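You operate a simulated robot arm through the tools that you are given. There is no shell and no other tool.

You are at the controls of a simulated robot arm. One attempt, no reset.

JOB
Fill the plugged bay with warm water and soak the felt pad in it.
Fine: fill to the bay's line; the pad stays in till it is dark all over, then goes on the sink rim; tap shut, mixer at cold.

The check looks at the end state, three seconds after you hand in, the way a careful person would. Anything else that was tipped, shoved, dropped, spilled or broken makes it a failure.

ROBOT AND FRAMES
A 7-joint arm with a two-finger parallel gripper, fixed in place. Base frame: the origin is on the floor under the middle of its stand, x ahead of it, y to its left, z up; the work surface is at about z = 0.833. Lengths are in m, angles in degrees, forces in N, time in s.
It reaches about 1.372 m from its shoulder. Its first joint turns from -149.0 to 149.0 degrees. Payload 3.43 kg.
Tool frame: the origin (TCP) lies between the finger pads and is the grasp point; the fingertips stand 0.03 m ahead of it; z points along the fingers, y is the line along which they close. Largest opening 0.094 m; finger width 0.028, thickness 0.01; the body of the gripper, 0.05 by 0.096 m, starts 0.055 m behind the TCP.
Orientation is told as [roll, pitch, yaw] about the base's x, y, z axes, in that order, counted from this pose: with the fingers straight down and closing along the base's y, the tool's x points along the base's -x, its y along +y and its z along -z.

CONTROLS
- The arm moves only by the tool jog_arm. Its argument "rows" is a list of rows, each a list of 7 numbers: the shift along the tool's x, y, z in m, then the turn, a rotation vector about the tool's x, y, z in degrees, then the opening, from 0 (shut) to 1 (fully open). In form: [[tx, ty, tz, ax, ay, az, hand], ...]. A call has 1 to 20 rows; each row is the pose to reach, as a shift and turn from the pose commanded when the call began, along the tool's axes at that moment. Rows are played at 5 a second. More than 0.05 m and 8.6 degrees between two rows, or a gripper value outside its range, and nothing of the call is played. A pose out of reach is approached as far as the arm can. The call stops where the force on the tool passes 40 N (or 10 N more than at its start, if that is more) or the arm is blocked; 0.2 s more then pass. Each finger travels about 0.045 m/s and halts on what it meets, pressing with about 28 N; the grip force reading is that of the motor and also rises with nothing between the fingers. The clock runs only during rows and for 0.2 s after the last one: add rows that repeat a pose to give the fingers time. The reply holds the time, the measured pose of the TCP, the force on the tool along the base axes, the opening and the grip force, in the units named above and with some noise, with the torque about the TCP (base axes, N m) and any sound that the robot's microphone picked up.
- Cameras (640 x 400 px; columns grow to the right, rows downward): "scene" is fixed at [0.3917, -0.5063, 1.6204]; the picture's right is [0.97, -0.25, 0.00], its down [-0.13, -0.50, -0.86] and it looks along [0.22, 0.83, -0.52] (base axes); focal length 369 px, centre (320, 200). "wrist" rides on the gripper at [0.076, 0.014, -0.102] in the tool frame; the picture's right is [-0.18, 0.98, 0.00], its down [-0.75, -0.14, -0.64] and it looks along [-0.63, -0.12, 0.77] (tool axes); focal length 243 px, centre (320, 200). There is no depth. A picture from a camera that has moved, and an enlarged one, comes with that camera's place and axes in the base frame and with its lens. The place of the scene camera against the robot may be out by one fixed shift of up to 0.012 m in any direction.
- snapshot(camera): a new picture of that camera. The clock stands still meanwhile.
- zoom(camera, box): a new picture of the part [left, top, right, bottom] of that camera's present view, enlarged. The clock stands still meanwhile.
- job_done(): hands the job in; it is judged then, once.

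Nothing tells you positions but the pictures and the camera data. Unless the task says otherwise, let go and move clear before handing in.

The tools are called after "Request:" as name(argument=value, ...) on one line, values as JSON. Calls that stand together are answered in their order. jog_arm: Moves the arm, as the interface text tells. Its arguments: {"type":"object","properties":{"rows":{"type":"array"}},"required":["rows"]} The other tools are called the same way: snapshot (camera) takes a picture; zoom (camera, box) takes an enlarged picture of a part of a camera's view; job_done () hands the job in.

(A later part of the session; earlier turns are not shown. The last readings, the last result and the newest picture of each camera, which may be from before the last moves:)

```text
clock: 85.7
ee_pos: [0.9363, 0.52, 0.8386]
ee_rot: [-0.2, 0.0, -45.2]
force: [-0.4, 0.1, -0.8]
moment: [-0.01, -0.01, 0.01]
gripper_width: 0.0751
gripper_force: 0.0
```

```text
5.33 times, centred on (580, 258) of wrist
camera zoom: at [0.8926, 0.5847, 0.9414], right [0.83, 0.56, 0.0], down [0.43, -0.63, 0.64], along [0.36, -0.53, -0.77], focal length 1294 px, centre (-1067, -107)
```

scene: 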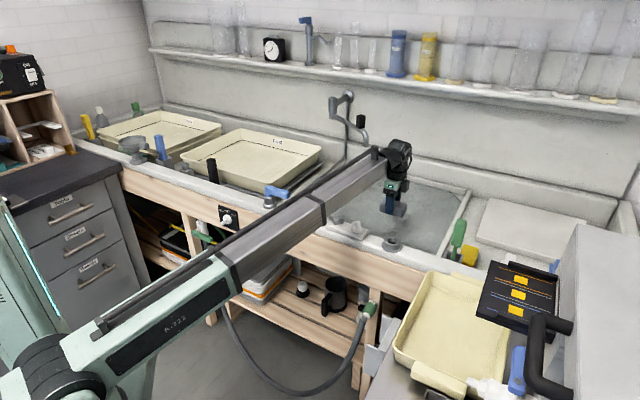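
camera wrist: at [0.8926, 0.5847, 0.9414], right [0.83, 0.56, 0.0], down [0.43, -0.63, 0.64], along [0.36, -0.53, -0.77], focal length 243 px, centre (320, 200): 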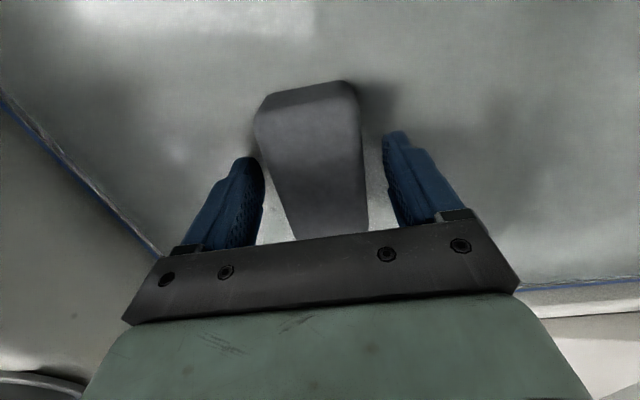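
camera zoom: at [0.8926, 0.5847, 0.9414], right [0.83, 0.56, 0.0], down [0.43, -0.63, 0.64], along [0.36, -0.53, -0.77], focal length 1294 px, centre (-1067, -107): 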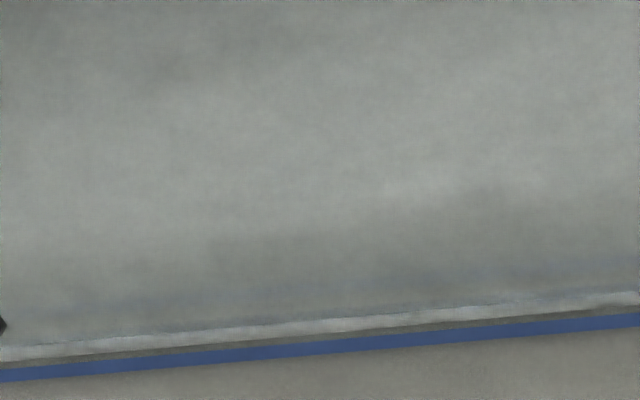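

From this low angle the water edge is still 1–2 mm under the blue line. While the pad soaks I'll leave it lying there and top up briefly: first rise clear and return to straddle the lever.

Request:
jog_arm(rows=[[0, 0, 0, 0, 0, 0, 1], [0, 0, 0, 0, 0, 0, 1], [0, 0, -0.04, 0, 0, 0, 1], [0, 0, -0.085, 0, 0, 0, 1], [0, 0, -0.13, 0, 0, 0, 1], [0, 0, -0.175, 0, 0, 0, 1], [0, 0, -0.22, 0, 0, 0, 1], [0.02, 0, -0.245, 0, 0, 0, 1], [0.065, 0, -0.245, 0, 0, 0, 1], [0.11, 0, -0.245, 0, 0, 0, 1], [0.155, -0.01, -0.245, 0, 0, 0, 1], [0.2, -0.03, -0.245, 0, 0, 0, 1], [0.24, -0.055, -0.245, 0, 0, 0, 1], [0.275, -0.085, -0.245, 0, 0, 0, 1], [0.305, -0.12, -0.245, 0, 0, 0, 0.9], [0.33, -0.155, -0.245, 0, 0, 0, 0.8], [0.3403, -0.19, -0.245, 0, 0, 0, 0.7], [0.3403, -0.208, -0.245, 0, 0, 0, 0.6]])

Request:
snapshot(camera="wrist")

Request:
snapshot(camera="scene")

Request:
zoom(camera="scene", box=[310, 140, 470, 240])

```text
clock: 89.5
ee_pos: [0.548, 0.6149, 1.0841]
ee_rot: [-0.3, 0.0, -45.1]
force: [-0.5, 0.0, 0.5]
moment: [-0.03, 0.01, -0.01]
gripper_width: 0.0567
gripper_force: 0.0
```

```text
taken
camera wrist: at [0.504, 0.6799, 1.1868], right [0.83, 0.56, 0.0], down [0.43, -0.63, 0.64], along [0.36, -0.53, -0.77], focal length 243 px, centre (320, 200)
```

wrist: 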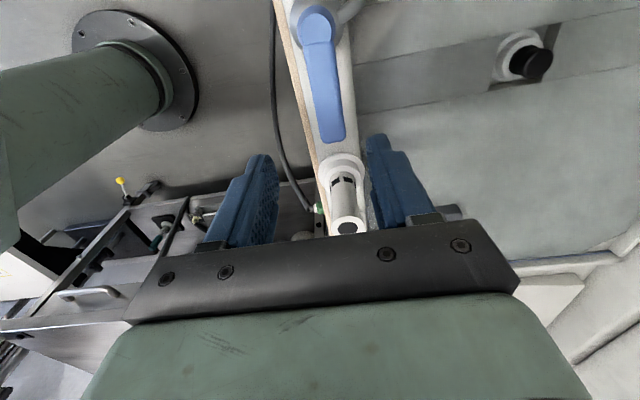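

```text
taken
```

scene: 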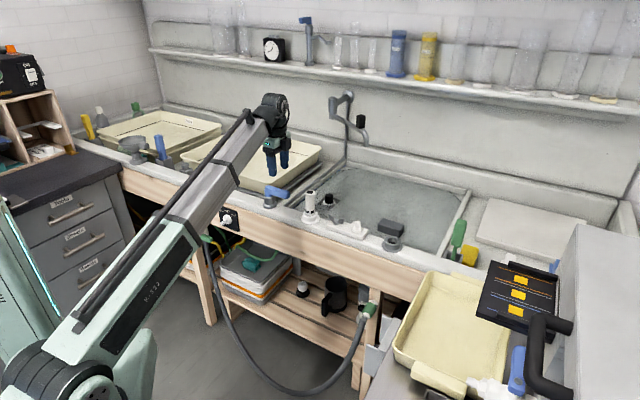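

```text
4.00 times, centred on (390, 190) of scene
camera zoom: at [0.3917, -0.5063, 1.6204], right [0.97, -0.25, 0.0], down [-0.13, -0.5, -0.86], along [0.22, 0.83, -0.52], focal length 1476 px, centre (40, 240)
```

zoom: 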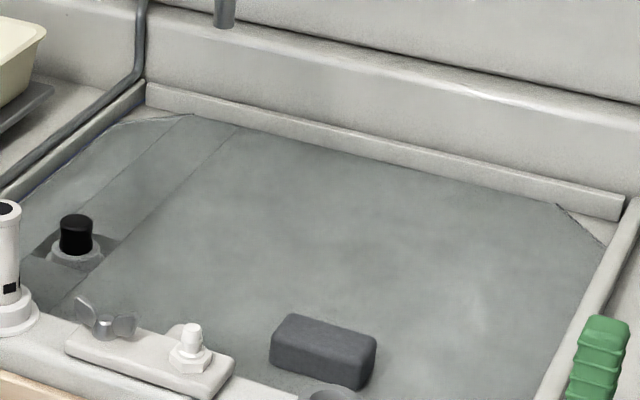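

The pad is already dark and lying still in the bay. I'll lower over the lever and sweep it open for a short top-up.

Request:
jog_arm(rows=[[0, 0.004, 0.03, 0, 0, 0, 0.58], [0, 0.004, 0.07, 0, 0, 0, 0.58], [0, 0.004, 0.105, 0, 0, 0, 0.58], [0, 0.004, 0.131, 0, 0, 0, 0.58]])

Request:
snapshot(camera="wrist")

```text
clock: 90.5
ee_pos: [0.5509, 0.6171, 0.9522]
ee_rot: [-0.3, 0.0, -45.2]
force: [0.4, -0.1, -0.3]
moment: [0.01, 0.05, 0.03]
gripper_width: 0.0545
gripper_force: 0.0
```

```text
taken
camera wrist: at [0.5079, 0.6818, 1.0544], right [0.83, 0.56, 0.0], down [0.43, -0.63, 0.64], along [0.36, -0.53, -0.77], focal length 243 px, centre (320, 200)
```

wrist: 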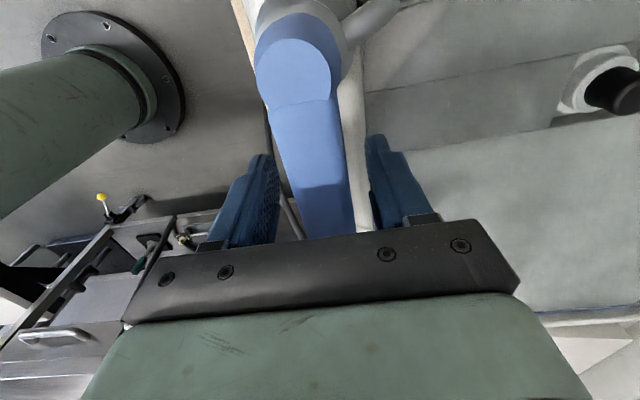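

Request:
jog_arm(rows=[[0.0008, -0.0084, 0, 0, 0, 8, 0.58], [0.0027, -0.0167, 0, 0, 0, 16, 0.58], [0.0057, -0.0246, 0, 0, 0, 24, 0.58], [0.0099, -0.032, 0, 0, 0, 32, 0.58], [0.015, -0.0387, 0, 0, 0, 40, 0.58], [0.021, -0.0447, 0, 0, 0, 48, 0.58], [0.0278, -0.0498, 0, 0, 0, 56, 0.58], [0.0352, -0.0539, 0, 0, 0, 64, 0.58], [0.043, -0.0569, 0, 0, 0, 72, 0.58], [0.0493, -0.0584, 0, 0, 0, 72, 0.58], [0.0493, -0.0584, 0, 0, 0, 72, 0.58], [0.0493, -0.0584, 0, 0, 0, 72, 0.58], [0.0493, -0.0584, 0, 0, 0, 72, 0.58], [0.0493, -0.0584, 0, 0, 0, 72, 0.58], [0.0493, -0.0584, 0, 0, 0, 72, 0.58], [0.0493, -0.0584, 0, 0, 0, 72, 0.58]])

Request:
zoom(camera="scene", box=[318, 160, 350, 180])

Request:
zoom(camera="scene", box=[220, 100, 400, 213])

Request:
snapshot(camera="wrist")

```text
clock: 93.9
ee_pos: [0.4754, 0.6119, 0.953]
ee_rot: [0.0, -0.2, -117.2]
force: [0.1, 1.3, 0.9]
moment: [-0.01, 0.01, 0.02]
gripper_width: 0.0546
gripper_force: 0.1
```

```text
16.00 times, centred on (334, 170) of scene
camera zoom: at [0.3917, -0.5063, 1.6204], right [0.97, -0.25, 0.0], down [-0.13, -0.5, -0.86], along [0.22, 0.83, -0.52], focal length 5903 px, centre (96, 680)
```

zoom: 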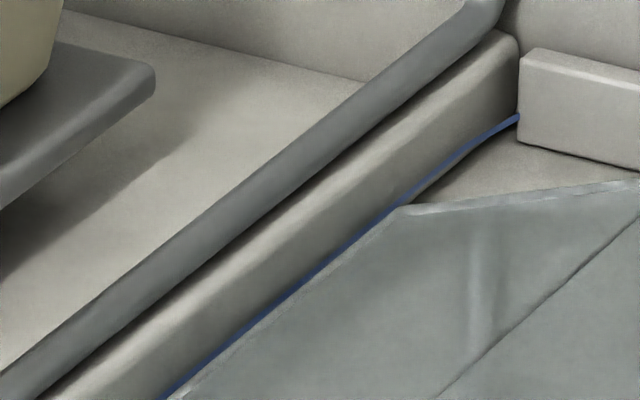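

```text
3.54 times, centred on (310, 156) of scene
camera zoom: at [0.3917, -0.5063, 1.6204], right [0.97, -0.25, 0.0], down [-0.13, -0.5, -0.86], along [0.22, 0.83, -0.52], focal length 1306 px, centre (355, 354)
```

zoom: 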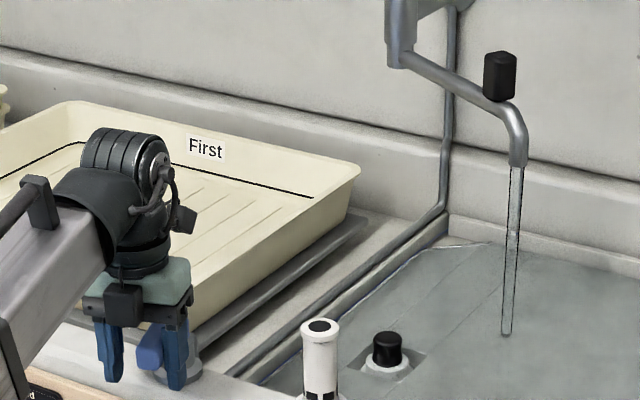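

```text
taken
camera wrist: at [0.5235, 0.6735, 1.0551], right [0.79, -0.61, 0.0], down [-0.47, -0.6, 0.64], along [-0.39, -0.51, -0.76], focal length 243 px, centre (320, 200)
```

wrist: 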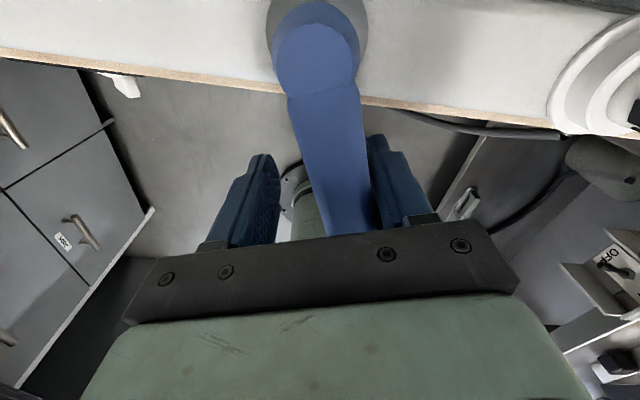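

Level is climbing the last bit to the line. I'll hold about a second more and then sweep the lever closed.

Request:
jog_arm(rows=[[0, 0, 0, 0, 0, 0, 0.58], [0, 0, 0, 0, 0, 0, 0.58], [0, 0, 0, 0, 0, 0, 0.58], [0, 0, 0, 0, 0, 0, 0.58], [-0.0014, 0.0082, 0, 0, 0, -6.5, 0.55], [-0.0009, 0.0166, 0, 0, 0, -13, 0.55], [0.0007, 0.0248, 0, 0, 0, -19.5, 0.55], [0.0034, 0.0327, 0, 0, 0, -26, 0.55], [0.0072, 0.0402, 0, 0, 0, -32.5, 0.55], [0.0121, 0.0471, 0, 0, 0, -39, 0.55], [0.0177, 0.0531, 0, 0, 0, -45.5, 0.55], [0.0242, 0.0585, 0, 0, 0, -52, 0.55], [0.0316, 0.0627, 0, 0, 0, -58.5, 0.55], [0.0392, 0.066, 0, 0, 0, -65, 0.55], [0.0453, 0.0677, 0, 0, 0, -70, 0.55], [0.0504, 0.0686, 0, 0, 0, -72.4, 0.55], [0.0508, 0.071, 0, 0, 0, -72.4, 0.55], [0.0512, 0.0735, 0, 0, 0, -72.4, 0.55], [0.0516, 0.076, 0, 0, 0, -72.4, 0.55]])

Request:
snapshot(camera="wrist")

Request:
zoom(camera="scene", box=[318, 160, 350, 180])

Request:
zoom(camera="scene", box=[220, 100, 400, 213])

```text
clock: 97.9
ee_pos: [0.5673, 0.623, 0.9517]
ee_rot: [-0.2, 0.1, -44.8]
force: [0.1, -0.4, 1.3]
moment: [-0.01, 0.03, 0.01]
gripper_width: 0.0515
gripper_force: 0.0
```

```text
taken
camera wrist: at [0.5226, 0.687, 1.0551], right [0.82, 0.57, 0.0], down [0.44, -0.63, 0.64], along [0.36, -0.53, -0.77], focal length 243 px, centre (320, 200)
```

wrist: 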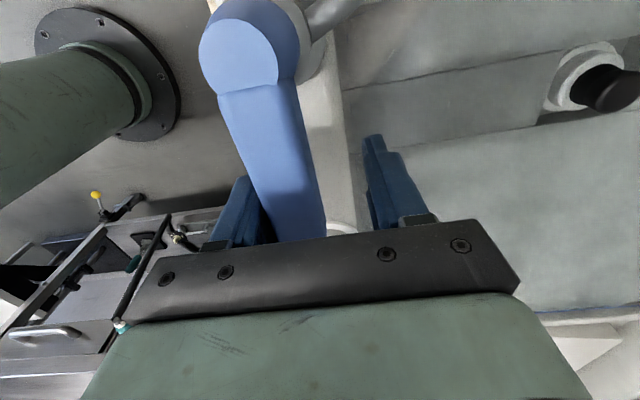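

```text
16.00 times, centred on (334, 170) of scene
camera zoom: at [0.3917, -0.5063, 1.6204], right [0.97, -0.25, 0.0], down [-0.13, -0.5, -0.86], along [0.22, 0.83, -0.52], focal length 5903 px, centre (96, 680)
```

zoom: 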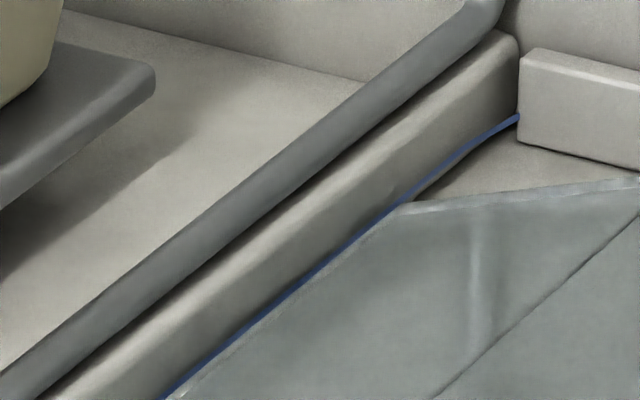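

```text
3.54 times, centred on (310, 156) of scene
camera zoom: at [0.3917, -0.5063, 1.6204], right [0.97, -0.25, 0.0], down [-0.13, -0.5, -0.86], along [0.22, 0.83, -0.52], focal length 1306 px, centre (355, 354)
```

zoom: 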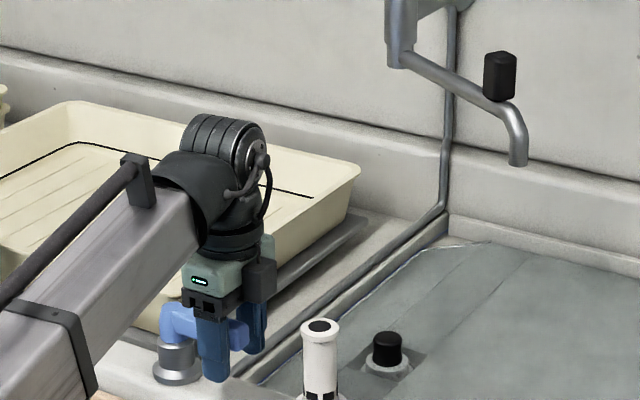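

The stream has stopped. I'll press the handle back against its closed stop to be certain.

Request:
jog_arm(rows=[[0, 0.003, 0, 0, 0, 0, 0.55], [0, 0.006, 0, 0, 0, 0, 0.55], [0, 0.009, 0, 0, 0, 0, 0.55], [0, 0.012, 0, 0, 0, 0, 0.55]])

Request:
snapshot(camera="wrist")

```text
clock: 98.9
ee_pos: [0.5749, 0.6284, 0.952]
ee_rot: [-0.4, -0.2, -44.8]
force: [-18.4, -22.5, -4.4]
moment: [0.64, -0.46, 0.33]
gripper_width: 0.0683
gripper_force: 14.2
```

```text
taken
camera wrist: at [0.5298, 0.6941, 1.055], right [0.82, 0.57, -0.01], down [0.44, -0.63, 0.64], along [0.36, -0.53, -0.77], focal length 243 px, centre (320, 200)
```

wrist: 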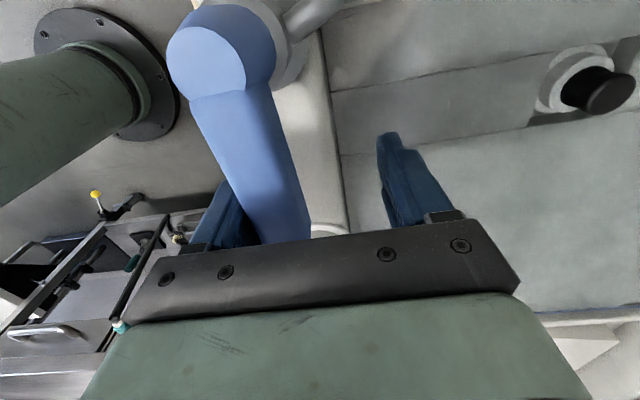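

The lever is firmly on its stop (29 N, no flow). Now back over to the pad.

Request:
jog_arm(rows=[[0, -0.012, 0, 0, 0, 0, 0.6], [0, -0.014, -0.03, 0, 0, 0, 0.7], [0, -0.014, -0.075, 0, 0, 0, 1], [0, -0.014, -0.12, 0, 0, 0, 1], [0, 0.02, -0.132, 0, 0, 0, 1], [-0.01, 0.06, -0.132, 0, 0, 0, 1], [-0.035, 0.1, -0.132, 0, 0, 0, 1], [-0.07, 0.13, -0.132, 0, 0, 0, 1], [-0.11, 0.15, -0.132, 0, 0, 0, 1], [-0.15, 0.165, -0.132, 0, 0, 0, 1], [-0.195, 0.1777, -0.132, 0, 0, 0, 1], [-0.24, 0.1777, -0.132, 0, 0, 0, 1], [-0.285, 0.1777, -0.132, 0, 0, 0, 1], [-0.3328, 0.1777, -0.132, 0, 0, 0, 1], [-0.3328, 0.1777, -0.132, 0, 0, 0, 1]])

Request:
snapshot(camera="wrist")

Request:
snapshot(camera="scene")

```text
clock: 102.1
ee_pos: [0.9365, 0.5229, 1.0843]
ee_rot: [-0.2, 0.0, -44.9]
force: [-0.5, -0.1, 0.6]
moment: [-0.03, -0.03, 0.01]
gripper_width: 0.094
gripper_force: 0.1
```

```text
taken
camera wrist: at [0.8924, 0.5871, 1.1854], right [0.82, 0.57, 0.0], down [0.44, -0.63, 0.64], along [0.36, -0.53, -0.77], focal length 243 px, centre (320, 200)
```

wrist: 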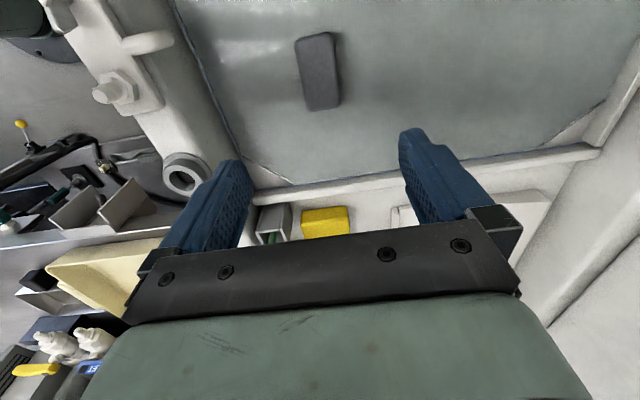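

```text
taken
```

scene: 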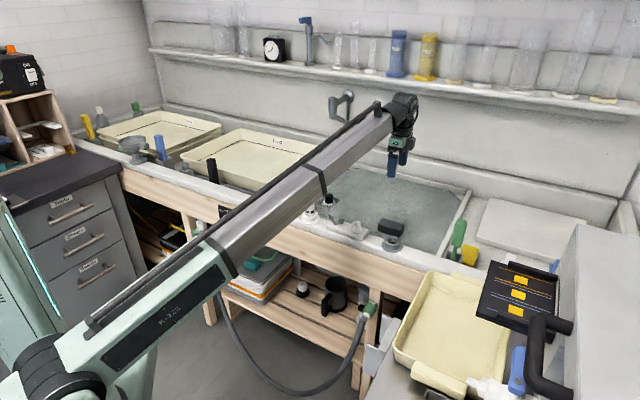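

Request:
zoom(camera="wrist", box=[240, 10, 400, 110])

Request:
zoom(camera="scene", box=[360, 205, 420, 243])

Request:
zoom(camera="wrist", box=[320, 155, 370, 186])

Request:
zoom(camera="wrist", box=[470, 130, 520, 161])

```text
4.00 times, centred on (320, 60) of wrist
camera zoom: at [0.8924, 0.5871, 1.1854], right [0.82, 0.57, 0.0], down [0.44, -0.63, 0.64], along [0.36, -0.53, -0.77], focal length 970 px, centre (320, 760)
```

zoom: 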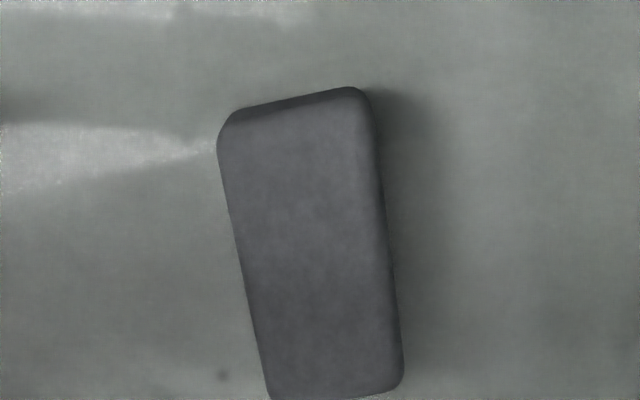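

```text
10.53 times, centred on (390, 224) of scene
camera zoom: at [0.3917, -0.5063, 1.6204], right [0.97, -0.25, 0.0], down [-0.13, -0.5, -0.86], along [0.22, 0.83, -0.52], focal length 3884 px, centre (-417, -53)
```

zoom: 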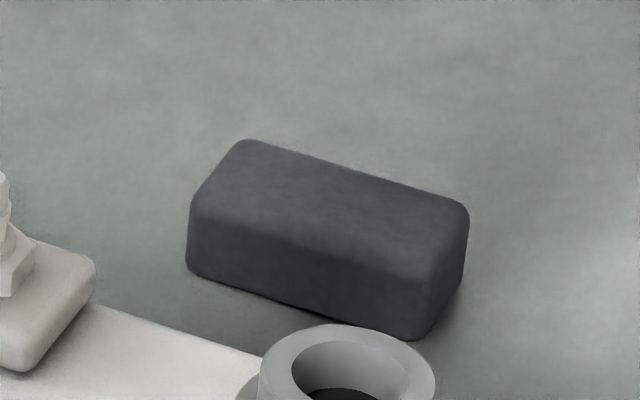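

```text
12.80 times, centred on (345, 170) of wrist
camera zoom: at [0.8924, 0.5871, 1.1854], right [0.82, 0.57, 0.0], down [0.44, -0.63, 0.64], along [0.36, -0.53, -0.77], focal length 3106 px, centre (0, 578)
```

zoom: 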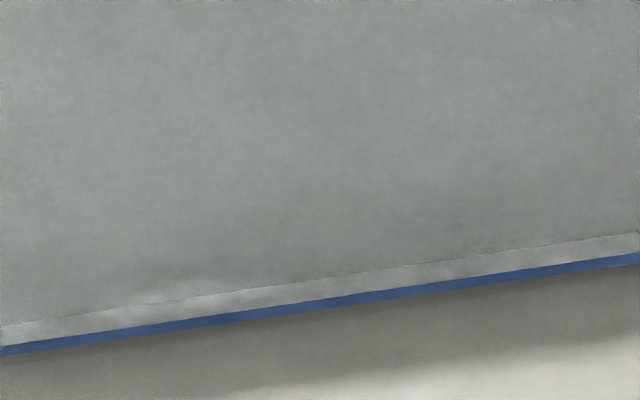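

```text
12.80 times, centred on (495, 146) of wrist
camera zoom: at [0.8924, 0.5871, 1.1854], right [0.82, 0.57, 0.0], down [0.44, -0.63, 0.64], along [0.36, -0.53, -0.77], focal length 3106 px, centre (-1920, 898)
```

zoom: 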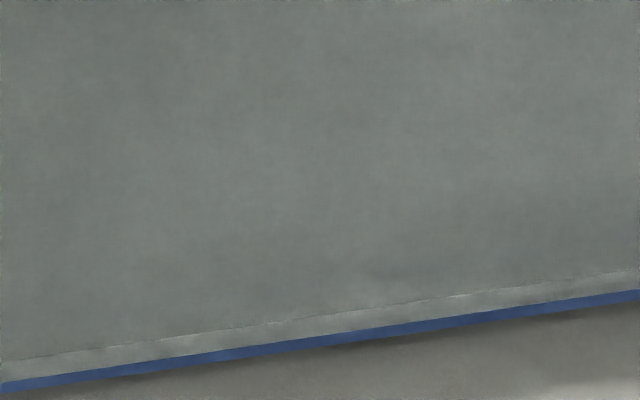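

The gap has closed and the water edge now meets the blue line. The pad looks evenly dark. I'll lower to it, re-check the level from the low angle, and watch for any further darkening.

Request:
jog_arm(rows=[[-0.002, -0.002, 0.045, 0, 0, 0, 1], [-0.002, -0.002, 0.09, 0, 0, 0, 1], [-0.002, -0.002, 0.135, 0, 0, 0, 1], [-0.002, -0.002, 0.175, 0, 0, 0, 1], [-0.002, -0.002, 0.205, 0, 0, 0, 1], [-0.002, -0.002, 0.225, 0, 0, 0, 1], [-0.002, -0.002, 0.236, 0, 0, 0, 1], [-0.002, -0.002, 0.242, 0, 0, 0, 1]])

Request:
snapshot(camera="wrist")

Request:
zoom(camera="wrist", box=[520, 220, 640, 295])

Request:
zoom(camera="wrist", box=[200, 60, 440, 210])

Request:
zoom(camera="scene", box=[340, 170, 460, 245])

```text
clock: 103.9
ee_pos: [0.9363, 0.5204, 0.8429]
ee_rot: [-0.2, 0.0, -44.8]
force: [0.6, 0.1, -0.7]
moment: [0.01, 0.03, -0.01]
gripper_width: 0.0941
gripper_force: 0.0
```

```text
taken
camera wrist: at [0.8925, 0.584, 0.9449], right [0.82, 0.57, 0.0], down [0.44, -0.63, 0.64], along [0.36, -0.53, -0.77], focal length 243 px, centre (320, 200)
```

wrist: 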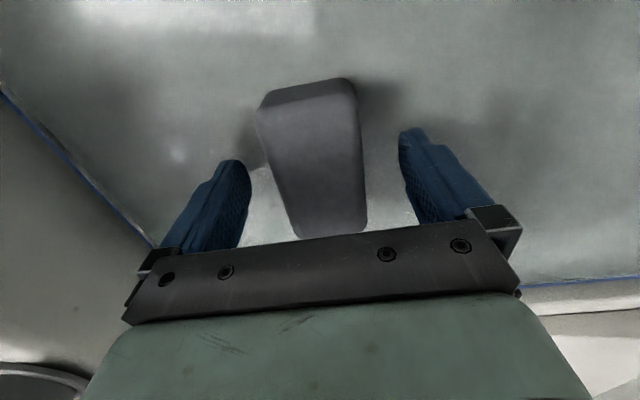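

```text
5.33 times, centred on (580, 258) of wrist
camera zoom: at [0.8925, 0.584, 0.9449], right [0.82, 0.57, 0.0], down [0.44, -0.63, 0.64], along [0.36, -0.53, -0.77], focal length 1294 px, centre (-1067, -107)
```

zoom: 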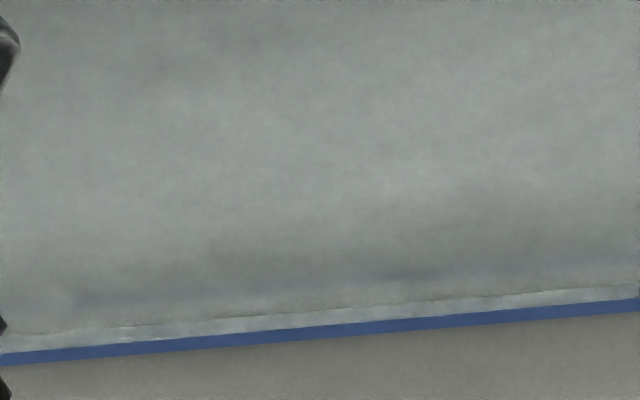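

```text
2.67 times, centred on (320, 135) of wrist
camera zoom: at [0.8925, 0.584, 0.9449], right [0.82, 0.57, 0.0], down [0.44, -0.63, 0.64], along [0.36, -0.53, -0.77], focal length 647 px, centre (320, 373)
```

zoom: 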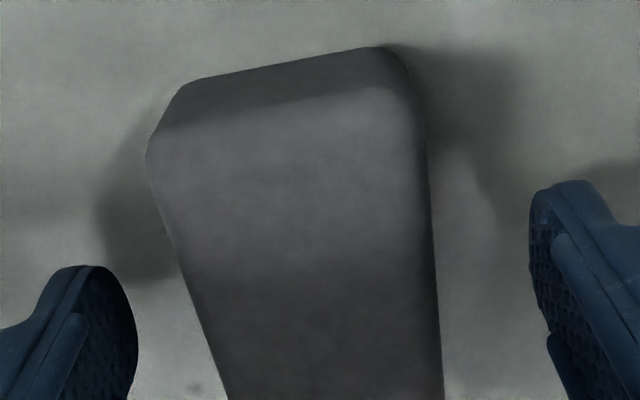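

```text
5.33 times, centred on (400, 208) of scene
camera zoom: at [0.3917, -0.5063, 1.6204], right [0.97, -0.25, 0.0], down [-0.13, -0.5, -0.86], along [0.22, 0.83, -0.52], focal length 1968 px, centre (-107, 160)
```

zoom: 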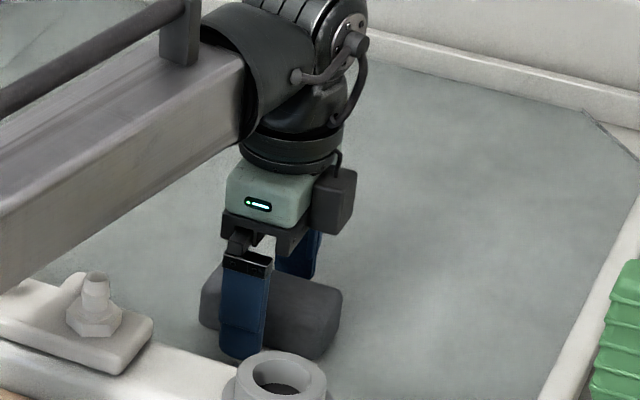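

The level now meets the line all along. I'll give the pad 4 more seconds, compare its tone, then grip.

Request:
jog_arm(rows=[[0, 0, 0, 0, 0, 0, 1], [0, 0, 0, 0, 0, 0, 1], [0, 0, 0, 0, 0, 0, 1], [0, 0, 0, 0, 0, 0, 1], [0, 0, 0, 0, 0, 0, 1], [0, 0, 0, 0, 0, 0, 1], [0, 0, 0, 0, 0, 0, 1], [0, 0, 0, 0, 0, 0, 1], [0, 0, 0, 0, 0, 0, 1], [0, 0, 0, 0, 0, 0, 1], [0, 0, 0, 0, 0, 0, 1], [0, 0, 0, 0, 0, 0, 1], [0, 0, 0, 0, 0, 0, 1], [0, 0, 0, 0, 0, 0, 1], [0, 0, 0, 0, 0, 0, 1], [0, 0, 0, 0, 0, 0, 1], [0, 0, 0, 0, 0, 0, 1], [0, 0, 0, 0, 0, 0, 1], [0, 0, 0, 0, 0, 0, 1], [0, 0, 0, 0, 0, 0, 1]])

Request:
zoom(camera="wrist", box=[200, 60, 440, 210])

Request:
zoom(camera="scene", box=[340, 170, 460, 245])

```text
clock: 108.1
ee_pos: [0.9369, 0.5199, 0.8422]
ee_rot: [-0.2, 0.0, -44.8]
force: [0.7, -0.3, 1.0]
moment: [0.0, 0.0, 0.0]
gripper_width: 0.0941
gripper_force: 0.0
```

```text
2.67 times, centred on (320, 135) of wrist
camera zoom: at [0.8925, 0.584, 0.9451], right [0.82, 0.57, 0.0], down [0.44, -0.63, 0.64], along [0.36, -0.53, -0.77], focal length 647 px, centre (320, 373)
```

zoom: 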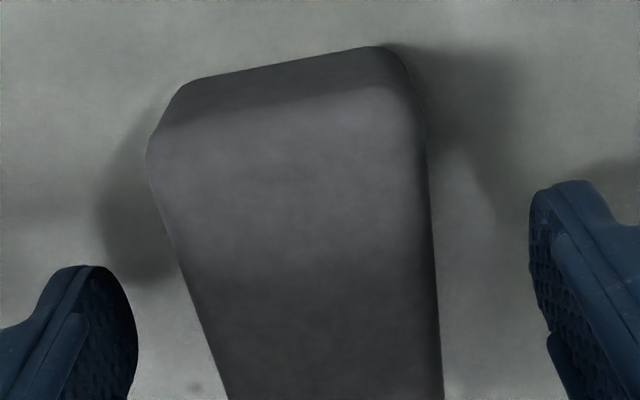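

```text
5.33 times, centred on (400, 208) of scene
camera zoom: at [0.3917, -0.5063, 1.6204], right [0.97, -0.25, 0.0], down [-0.13, -0.5, -0.86], along [0.22, 0.83, -0.52], focal length 1968 px, centre (-107, 160)
```

zoom: 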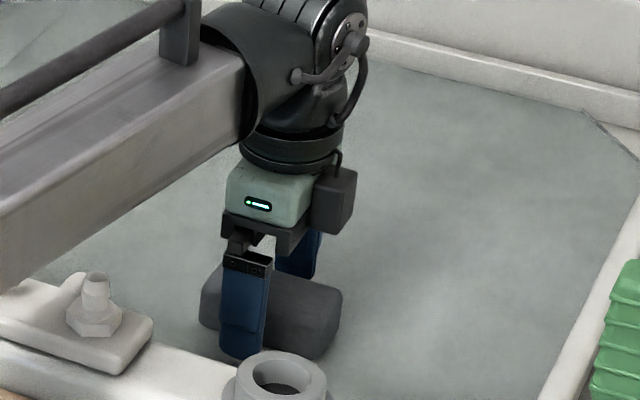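

No further change in tone, so the pad is soaked through. I'll grip it, lift it just above the water and let it drip over the bay.

Request:
jog_arm(rows=[[0, 0, 0, 0, 0, 0, 0.8], [0, 0, 0, 0, 0, 0, 0.6], [0, 0, 0, 0, 0, 0, 0.5], [0, 0, 0, 0, 0, 0, 0.42], [0, 0, 0, 0, 0, 0, 0.4], [0, 0, 0, 0, 0, 0, 0.4], [0, 0, -0.01, 0, 0, 0, 0.4], [0, 0, -0.025, 0, 0, 0, 0.4], [0, 0, -0.045, 0, 0, 0, 0.4], [0, 0, -0.06, 0, 0, 0, 0.4], [0, 0, -0.06, 0, 0, 0, 0.4], [0, 0, -0.06, 0, 0, 0, 0.4], [0, 0, -0.06, 0, 0, 0, 0.4], [0, 0, -0.06, 0, 0, 0, 0.4], [0, 0, -0.06, 0, 0, 0, 0.4]])

Request:
snapshot(camera="wrist")

Request:
zoom(camera="scene", box=[340, 150, 460, 225])

```text
clock: 111.3
ee_pos: [0.9368, 0.5199, 0.9035]
ee_rot: [-0.2, 0.0, -44.8]
force: [0.2, 0.7, 0.5]
moment: [0.0, 0.05, -0.05]
gripper_width: 0.0489
gripper_force: 28.1
```

```text
taken
camera wrist: at [0.8925, 0.5847, 1.0051], right [0.82, 0.57, 0.0], down [0.44, -0.63, 0.64], along [0.36, -0.53, -0.77], focal length 243 px, centre (320, 200)
```

wrist: 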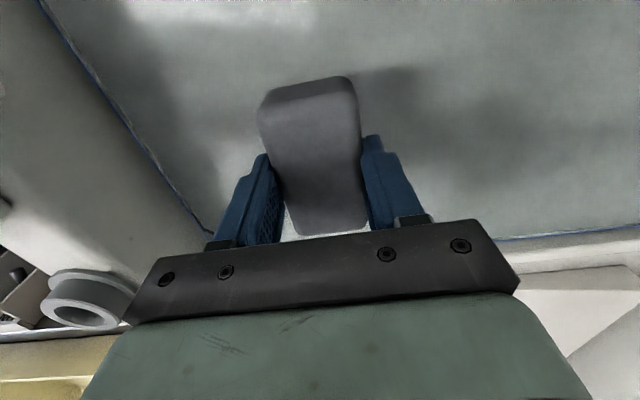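

```text
5.33 times, centred on (400, 188) of scene
camera zoom: at [0.3917, -0.5063, 1.6204], right [0.97, -0.25, 0.0], down [-0.13, -0.5, -0.86], along [0.22, 0.83, -0.52], focal length 1968 px, centre (-107, 267)
```

zoom: 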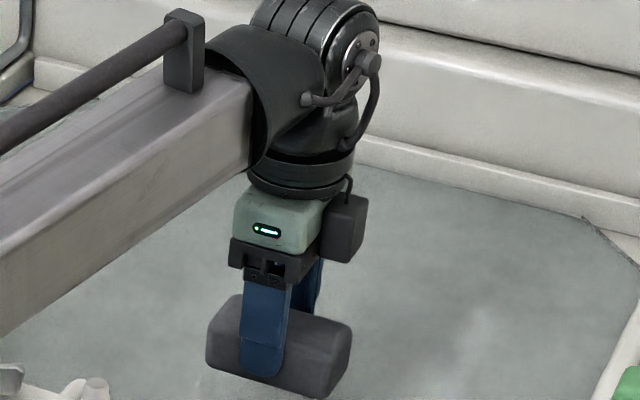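

The wet pad is held. I'll let it drip for a few seconds over the bay, then carry it back along the front to its place on the rim.

Request:
jog_arm(rows=[[0, 0, 0, 0, 0, 0, 0.4], [0, 0, 0, 0, 0, 0, 0.4], [0, 0, 0, 0, 0, 0, 0.4], [0, 0, 0, 0, 0, 0, 0.4], [0, 0, 0, 0, 0, 0, 0.4], [0, 0, 0, 0, 0, 0, 0.4], [0, 0, 0, 0, 0, 0, 0.4], [0, 0, 0, 0, 0, 0, 0.4], [0, 0, 0, 0, 0, 0, 0.4], [0, 0, 0, 0, 0, 0, 0.4], [0, 0, 0, 0, 0, 0, 0.4], [0, 0, 0, 0, 0, 0, 0.4], [0, 0, 0, 0, 0, 0, 0.4], [0, 0, 0, 0, 0, 0, 0.4], [0, 0, 0, 0, 0, 0, 0.4], [0, 0, 0, 0, 0, 0, 0.4], [0, 0, 0, 0, 0, 0, 0.4], [0, 0, 0, 0, 0, 0, 0.4], [0, 0, 0, 0, 0, 0, 0.4], [0, 0, 0, 0, 0, 0, 0.4]])

Request:
zoom(camera="scene", box=[360, 190, 420, 228])

Request:
snapshot(camera="scene")

```text
clock: 115.5
ee_pos: [0.9378, 0.5197, 0.9029]
ee_rot: [-0.2, 0.0, -44.8]
force: [0.2, 0.2, 0.2]
moment: [0.02, 0.02, -0.04]
gripper_width: 0.0488
gripper_force: 28.3
```

```text
10.53 times, centred on (390, 209) of scene
camera zoom: at [0.3917, -0.5063, 1.6204], right [0.97, -0.25, 0.0], down [-0.13, -0.5, -0.86], along [0.22, 0.83, -0.52], focal length 3884 px, centre (-417, 105)
```

zoom: 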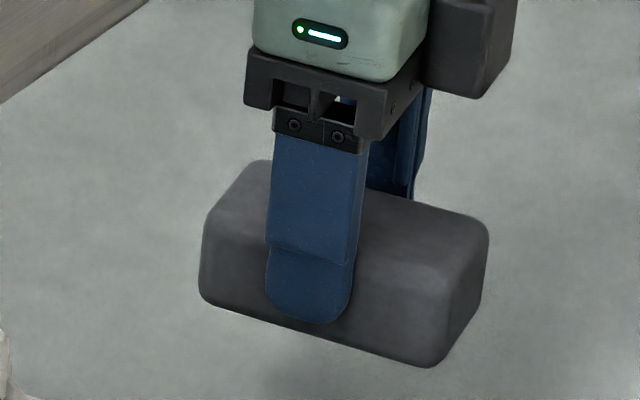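

```text
taken
```

scene: 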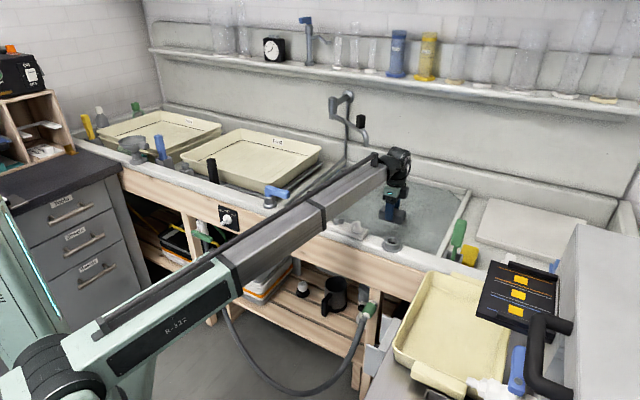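

The pad is uniformly dark and no longer dripping. I'll rise and carry it back along the bench front.

Request:
jog_arm(rows=[[0, 0, -0.04, 0, 0, 0, 0.4], [0, 0, -0.08, 0, 0, 0, 0.4], [0, 0, -0.12, 0, 0, 0, 0.4], [0, 0, -0.16, 0, 0, 0, 0.4], [0.01, 0, -0.197, 0, 0, 0, 0.4], [0.05, -0.01, -0.197, 0, 0, 0, 0.4], [0.095, -0.02, -0.197, 0, 0, 0, 0.4], [0.14, -0.03, -0.197, 0, 0, 0, 0.4], [0.185, -0.04, -0.197, 0, 0, 0, 0.4], [0.23, -0.052, -0.197, 0, 0, 0, 0.4], [0.273, -0.067, -0.197, 0, 0, 0, 0.4], [0.315, -0.087, -0.197, 0, 0, 0, 0.4], [0.353, -0.112, -0.197, 0, 0, 0, 0.4], [0.39, -0.14, -0.197, 0, 0, 0, 0.4], [0.43, -0.16, -0.197, 0, 0, 0, 0.4], [0.472, -0.175, -0.197, 0, 0, 0, 0.4], [0.515, -0.185, -0.197, 0, 0, 0, 0.4], [0.558, -0.195, -0.197, 0, 0, 0, 0.4], [0.595, -0.1998, -0.197, 0, 0, 0, 0.4], [0.6171, -0.1998, -0.197, 0, 0, 0, 0.4]])

Request:
snapshot(camera="wrist")

Request:
snapshot(camera="scene")

```text
clock: 119.7
ee_pos: [0.3581, 0.8147, 1.0984]
ee_rot: [-0.3, 0.0, -44.8]
force: [0.2, -0.1, 0.1]
moment: [0.0, -0.05, -0.01]
gripper_width: 0.049
gripper_force: 28.1
```

```text
taken
camera wrist: at [0.314, 0.8783, 1.2008], right [0.82, 0.57, 0.0], down [0.44, -0.63, 0.64], along [0.36, -0.53, -0.77], focal length 243 px, centre (320, 200)
```

wrist: 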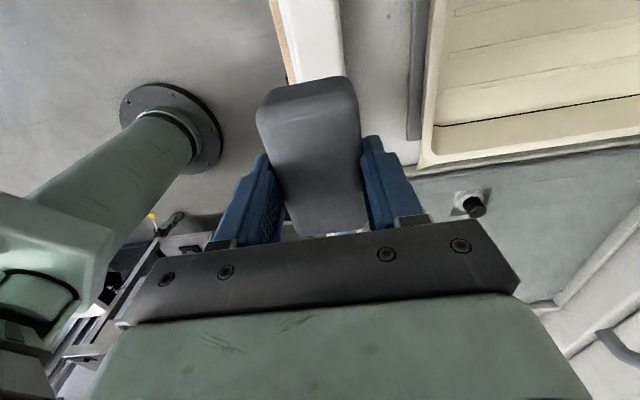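

```text
taken
```

scene: 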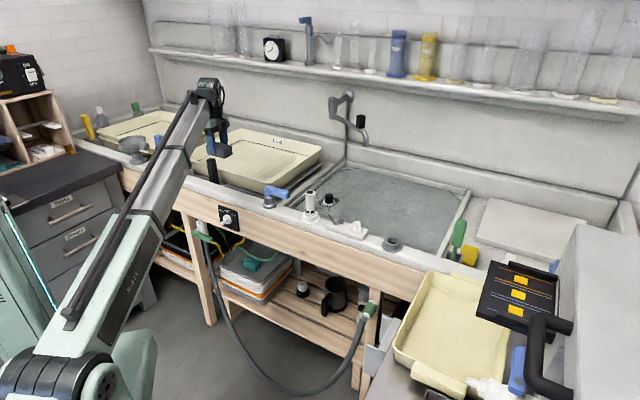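

Request:
jog_arm(rows=[[-0.002, -0.0005, 0.04, 0, 0, 0, 0.4], [-0.002, -0.0005, 0.08, 0, 0, 0, 0.4], [-0.002, -0.0005, 0.115, 0, 0, 0, 0.4], [-0.002, -0.0005, 0.135, 0, 0, 0, 0.4], [-0.002, -0.0005, 0.147, 0, 0, 0, 0.4], [-0.002, -0.0005, 0.151, 0, 0, 0, 0.4]])

Request:
zoom(camera="scene", box=[180, 140, 280, 203])

Request:
snapshot(camera="wrist")

```text
clock: 121.1
ee_pos: [0.3598, 0.8111, 0.9491]
ee_rot: [-0.2, 0.0, -44.9]
force: [0.0, 0.7, 0.6]
moment: [0.0, 0.01, 0.0]
gripper_width: 0.0487
gripper_force: 27.6
```

```text
6.35 times, centred on (230, 172) of scene
camera zoom: at [0.3917, -0.5063, 1.6204], right [0.97, -0.25, 0.0], down [-0.13, -0.5, -0.86], along [0.22, 0.83, -0.52], focal length 2343 px, centre (891, 381)
```

zoom: 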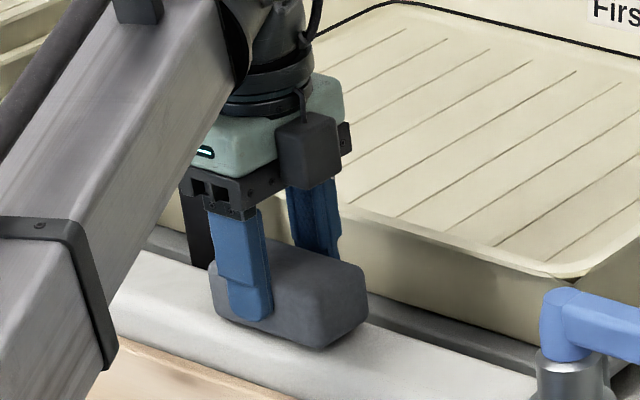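

```text
taken
camera wrist: at [0.3151, 0.8759, 1.0506], right [0.82, 0.57, 0.0], down [0.44, -0.63, 0.64], along [0.36, -0.53, -0.77], focal length 243 px, centre (320, 200)
```

wrist: 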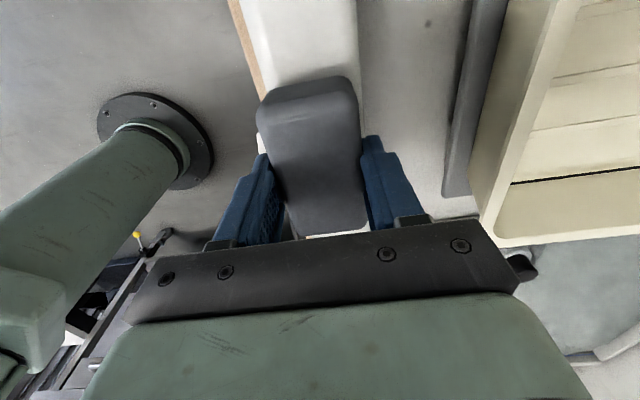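

The pad is just above the rim. I'll settle it down gently until it touches and release.

Request:
jog_arm(rows=[[0, 0, 0.002, 0, 0, 0, 0.4], [0, 0, 0.004, 0, 0, 0, 0.4], [0, 0, 0.006, 0, 0, 0, 0.4], [0, 0, 0.008, 0, 0, 0, 0.4]])

Request:
zoom(camera="scene", box=[180, 140, 280, 203])

```text
clock: 122.2
ee_pos: [0.3588, 0.8111, 0.9451]
ee_rot: [0.0, 0.0, -44.8]
force: [-0.6, -3.2, 13.2]
moment: [-0.1, 0.1, -0.01]
gripper_width: 0.049
gripper_force: 27.7
stopped in row 4: the force on the tool passed its limit at 42 N (the readings are from after the stop); the commanded pose is now the measured one
```

```text
6.35 times, centred on (230, 172) of scene
camera zoom: at [0.3917, -0.5063, 1.6204], right [0.97, -0.25, 0.0], down [-0.13, -0.5, -0.86], along [0.22, 0.83, -0.52], focal length 2343 px, centre (891, 381)
```

zoom: 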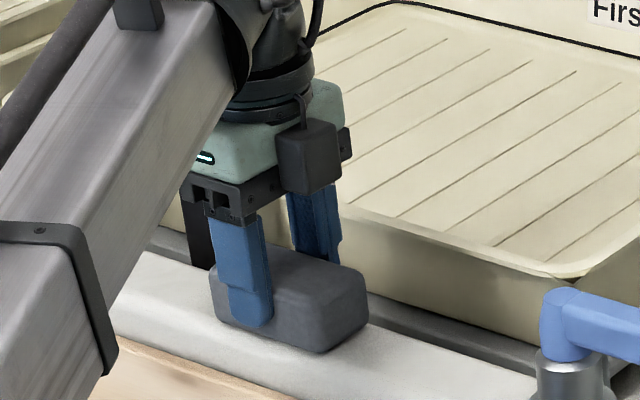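

The pad is on the rim. Releasing and rising, then I'll check its tone against its dry look in the same view.

Request:
jog_arm(rows=[[0, 0, 0, 0, 0, 0, 0.6], [0, 0, 0, 0, 0, 0, 0.8], [0, 0, 0, 0, 0, 0, 1], [0, 0, 0, 0, 0, 0, 1], [0, 0, -0.03, 0, 0, 0, 1], [0, 0, -0.07, 0, 0, 0, 1], [0, 0, -0.11, 0, 0, 0, 1], [0, 0, -0.145, 0, 0, 0, 1], [-0.04, 0.02, -0.145, 0, 0, 0, 1], [-0.085, 0.03, -0.145, 0, 0, 0, 1], [-0.13, 0.03, -0.145, 0, 0, 0, 1]])

Request:
zoom(camera="scene", box=[160, 170, 280, 245])

Request:
snapshot(camera="scene")

Request:
snapshot(camera="wrist")

```text
clock: 124.6
ee_pos: [0.4717, 0.7429, 1.0879]
ee_rot: [0.0, 0.0, -44.8]
force: [0.0, 0.2, -0.1]
moment: [-0.02, 0.01, 0.02]
gripper_width: 0.0941
gripper_force: 0.1
```

```text
5.33 times, centred on (220, 208) of scene
camera zoom: at [0.3917, -0.5063, 1.6204], right [0.97, -0.25, 0.0], down [-0.13, -0.5, -0.86], along [0.22, 0.83, -0.52], focal length 1968 px, centre (853, 160)
```

zoom: 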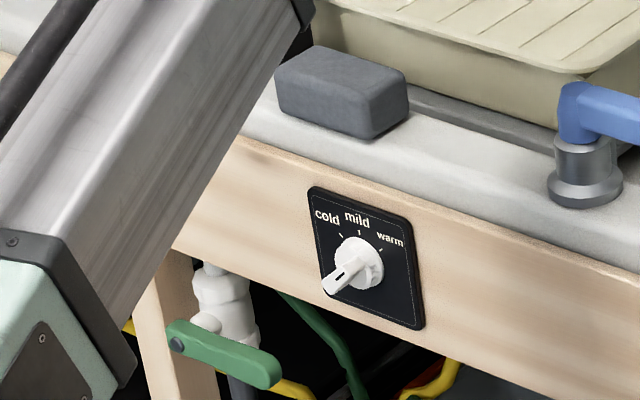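

```text
taken
```

scene: 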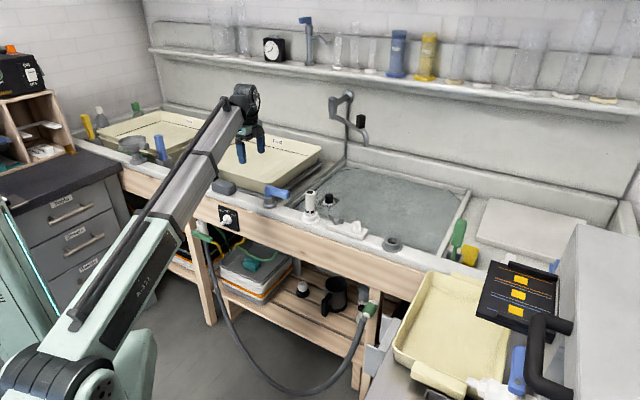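

```text
taken
camera wrist: at [0.4276, 0.8064, 1.1905], right [0.82, 0.57, 0.0], down [0.44, -0.63, 0.64], along [0.36, -0.53, -0.77], focal length 243 px, centre (320, 200)
```

wrist: 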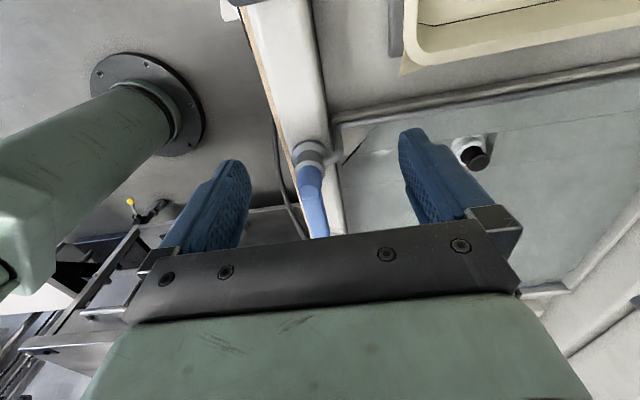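

Request:
zoom(camera="scene", box=[205, 172, 245, 197])

Request:
zoom(camera="wrist", box=[220, 0, 300, 50])

Request:
zoom(camera="scene", box=[360, 205, 420, 243])

Request:
zoom(camera="scene", box=[318, 160, 350, 180])

```text
16.00 times, centred on (225, 184) of scene
camera zoom: at [0.3917, -0.5063, 1.6204], right [0.97, -0.25, 0.0], down [-0.13, -0.5, -0.86], along [0.22, 0.83, -0.52], focal length 5903 px, centre (1840, 448)
```

zoom: 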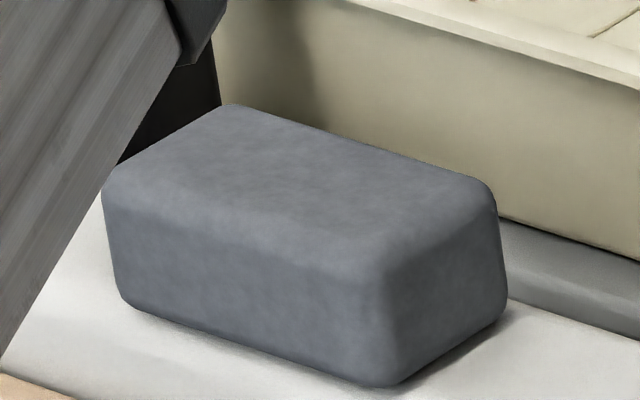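

```text
8.00 times, centred on (260, 25) of wrist
camera zoom: at [0.4276, 0.8064, 1.1905], right [0.82, 0.57, 0.0], down [0.44, -0.63, 0.64], along [0.36, -0.53, -0.77], focal length 1941 px, centre (800, 1600)
```

zoom: 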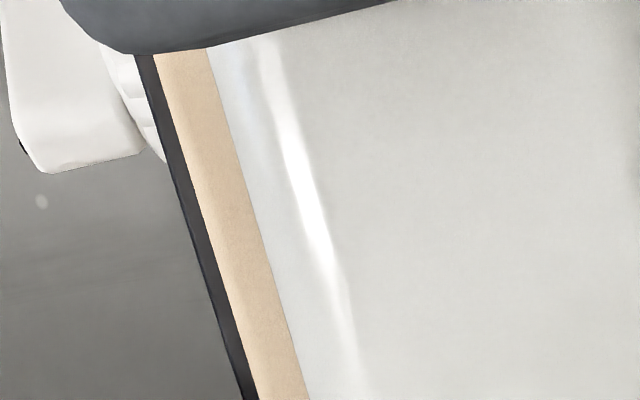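

```text
10.53 times, centred on (390, 224) of scene
camera zoom: at [0.3917, -0.5063, 1.6204], right [0.97, -0.25, 0.0], down [-0.13, -0.5, -0.86], along [0.22, 0.83, -0.52], focal length 3884 px, centre (-417, -53)
```

zoom: 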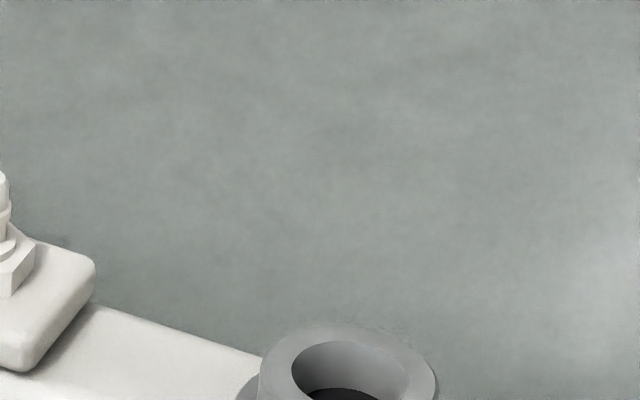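

```text
16.00 times, centred on (334, 170) of scene
camera zoom: at [0.3917, -0.5063, 1.6204], right [0.97, -0.25, 0.0], down [-0.13, -0.5, -0.86], along [0.22, 0.83, -0.52], focal length 5903 px, centre (96, 680)
```

zoom: 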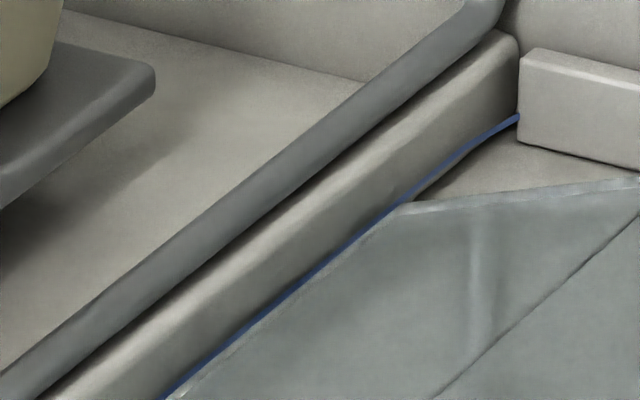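

Against the dry view the pad is darker, though it looks less dark than when it lay in the water. I'll do the mixer now, then compare the pad again to see if it keeps fading. First I'll swing back to the dial.

Request:
jog_arm(rows=[[0.007, -0.018, 0.005, -7.5, 0, 0, 1], [0.0145, -0.036, 0.01, -15, 0, 0, 1], [0.022, -0.054, 0.0145, -22.5, 0, 0, 1], [0.029, -0.072, 0.019, -30, 0, 0, 1], [0.036, -0.09, 0.024, -37.5, 0, 0, 1], [0.0435, -0.108, 0.029, -45, 0, 0, 1], [0.051, -0.126, 0.034, -52.5, 0, 0, 1], [0.058, -0.144, 0.039, -60, 0, 0, 1], [0.065, -0.162, 0.0435, -67.5, 0, 0, 1], [0.0726, -0.18, 0.048, -75, 0, 0, 1], [0.08, -0.198, 0.053, -82.5, 0, 0, 1], [0.0871, -0.2164, 0.058, -90, 0, 0, 1]])

Request:
snapshot(camera="wrist")

Request:
zoom(camera="scene", box=[205, 172, 245, 197])

Request:
snapshot(camera="scene")

```text
clock: 127.2
ee_pos: [0.2582, 0.6491, 1.0342]
ee_rot: [89.6, -0.1, -44.5]
force: [-0.5, -0.7, -0.3]
moment: [0.02, -0.01, 0.01]
gripper_width: 0.0942
gripper_force: 0.0
out of reach, approached as far as the arm can: row 12
```

```text
taken
camera wrist: at [0.1319, 0.6308, 1.0488], right [0.13, -0.12, 0.98], down [0.08, -0.99, -0.13], along [0.99, 0.1, -0.12], focal length 243 px, centre (320, 200)
```

wrist: 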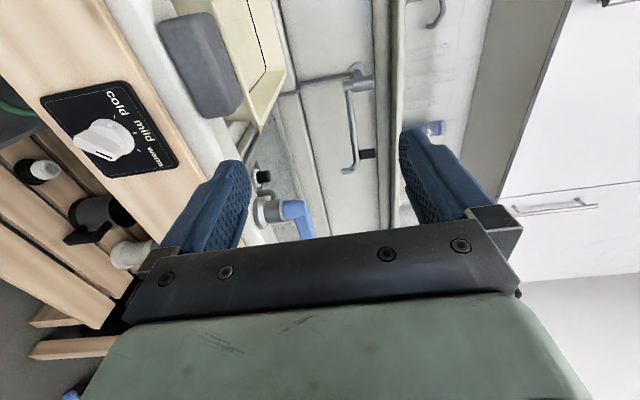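

```text
16.00 times, centred on (225, 184) of scene
camera zoom: at [0.3917, -0.5063, 1.6204], right [0.97, -0.25, 0.0], down [-0.13, -0.5, -0.86], along [0.22, 0.83, -0.52], focal length 5903 px, centre (1840, 448)
```

zoom: 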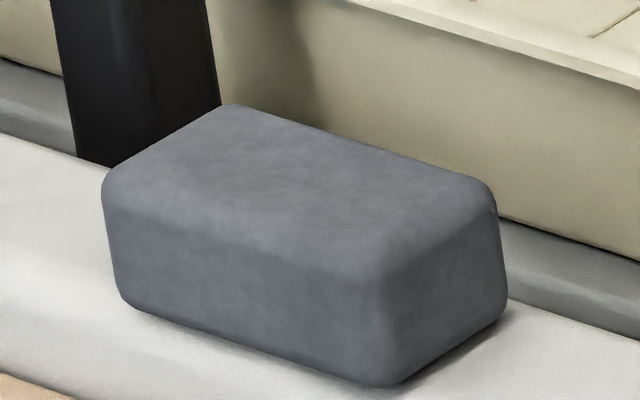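

```text
taken
```

scene: 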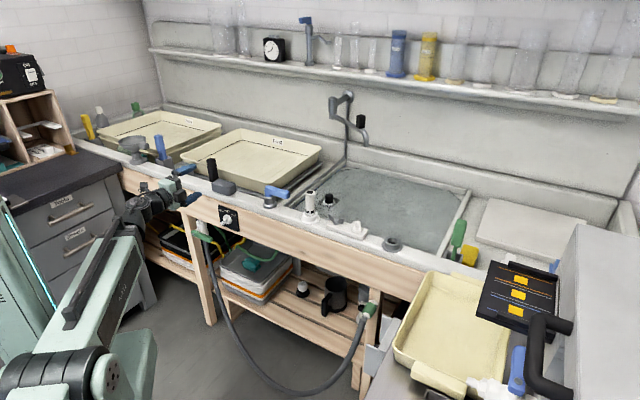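

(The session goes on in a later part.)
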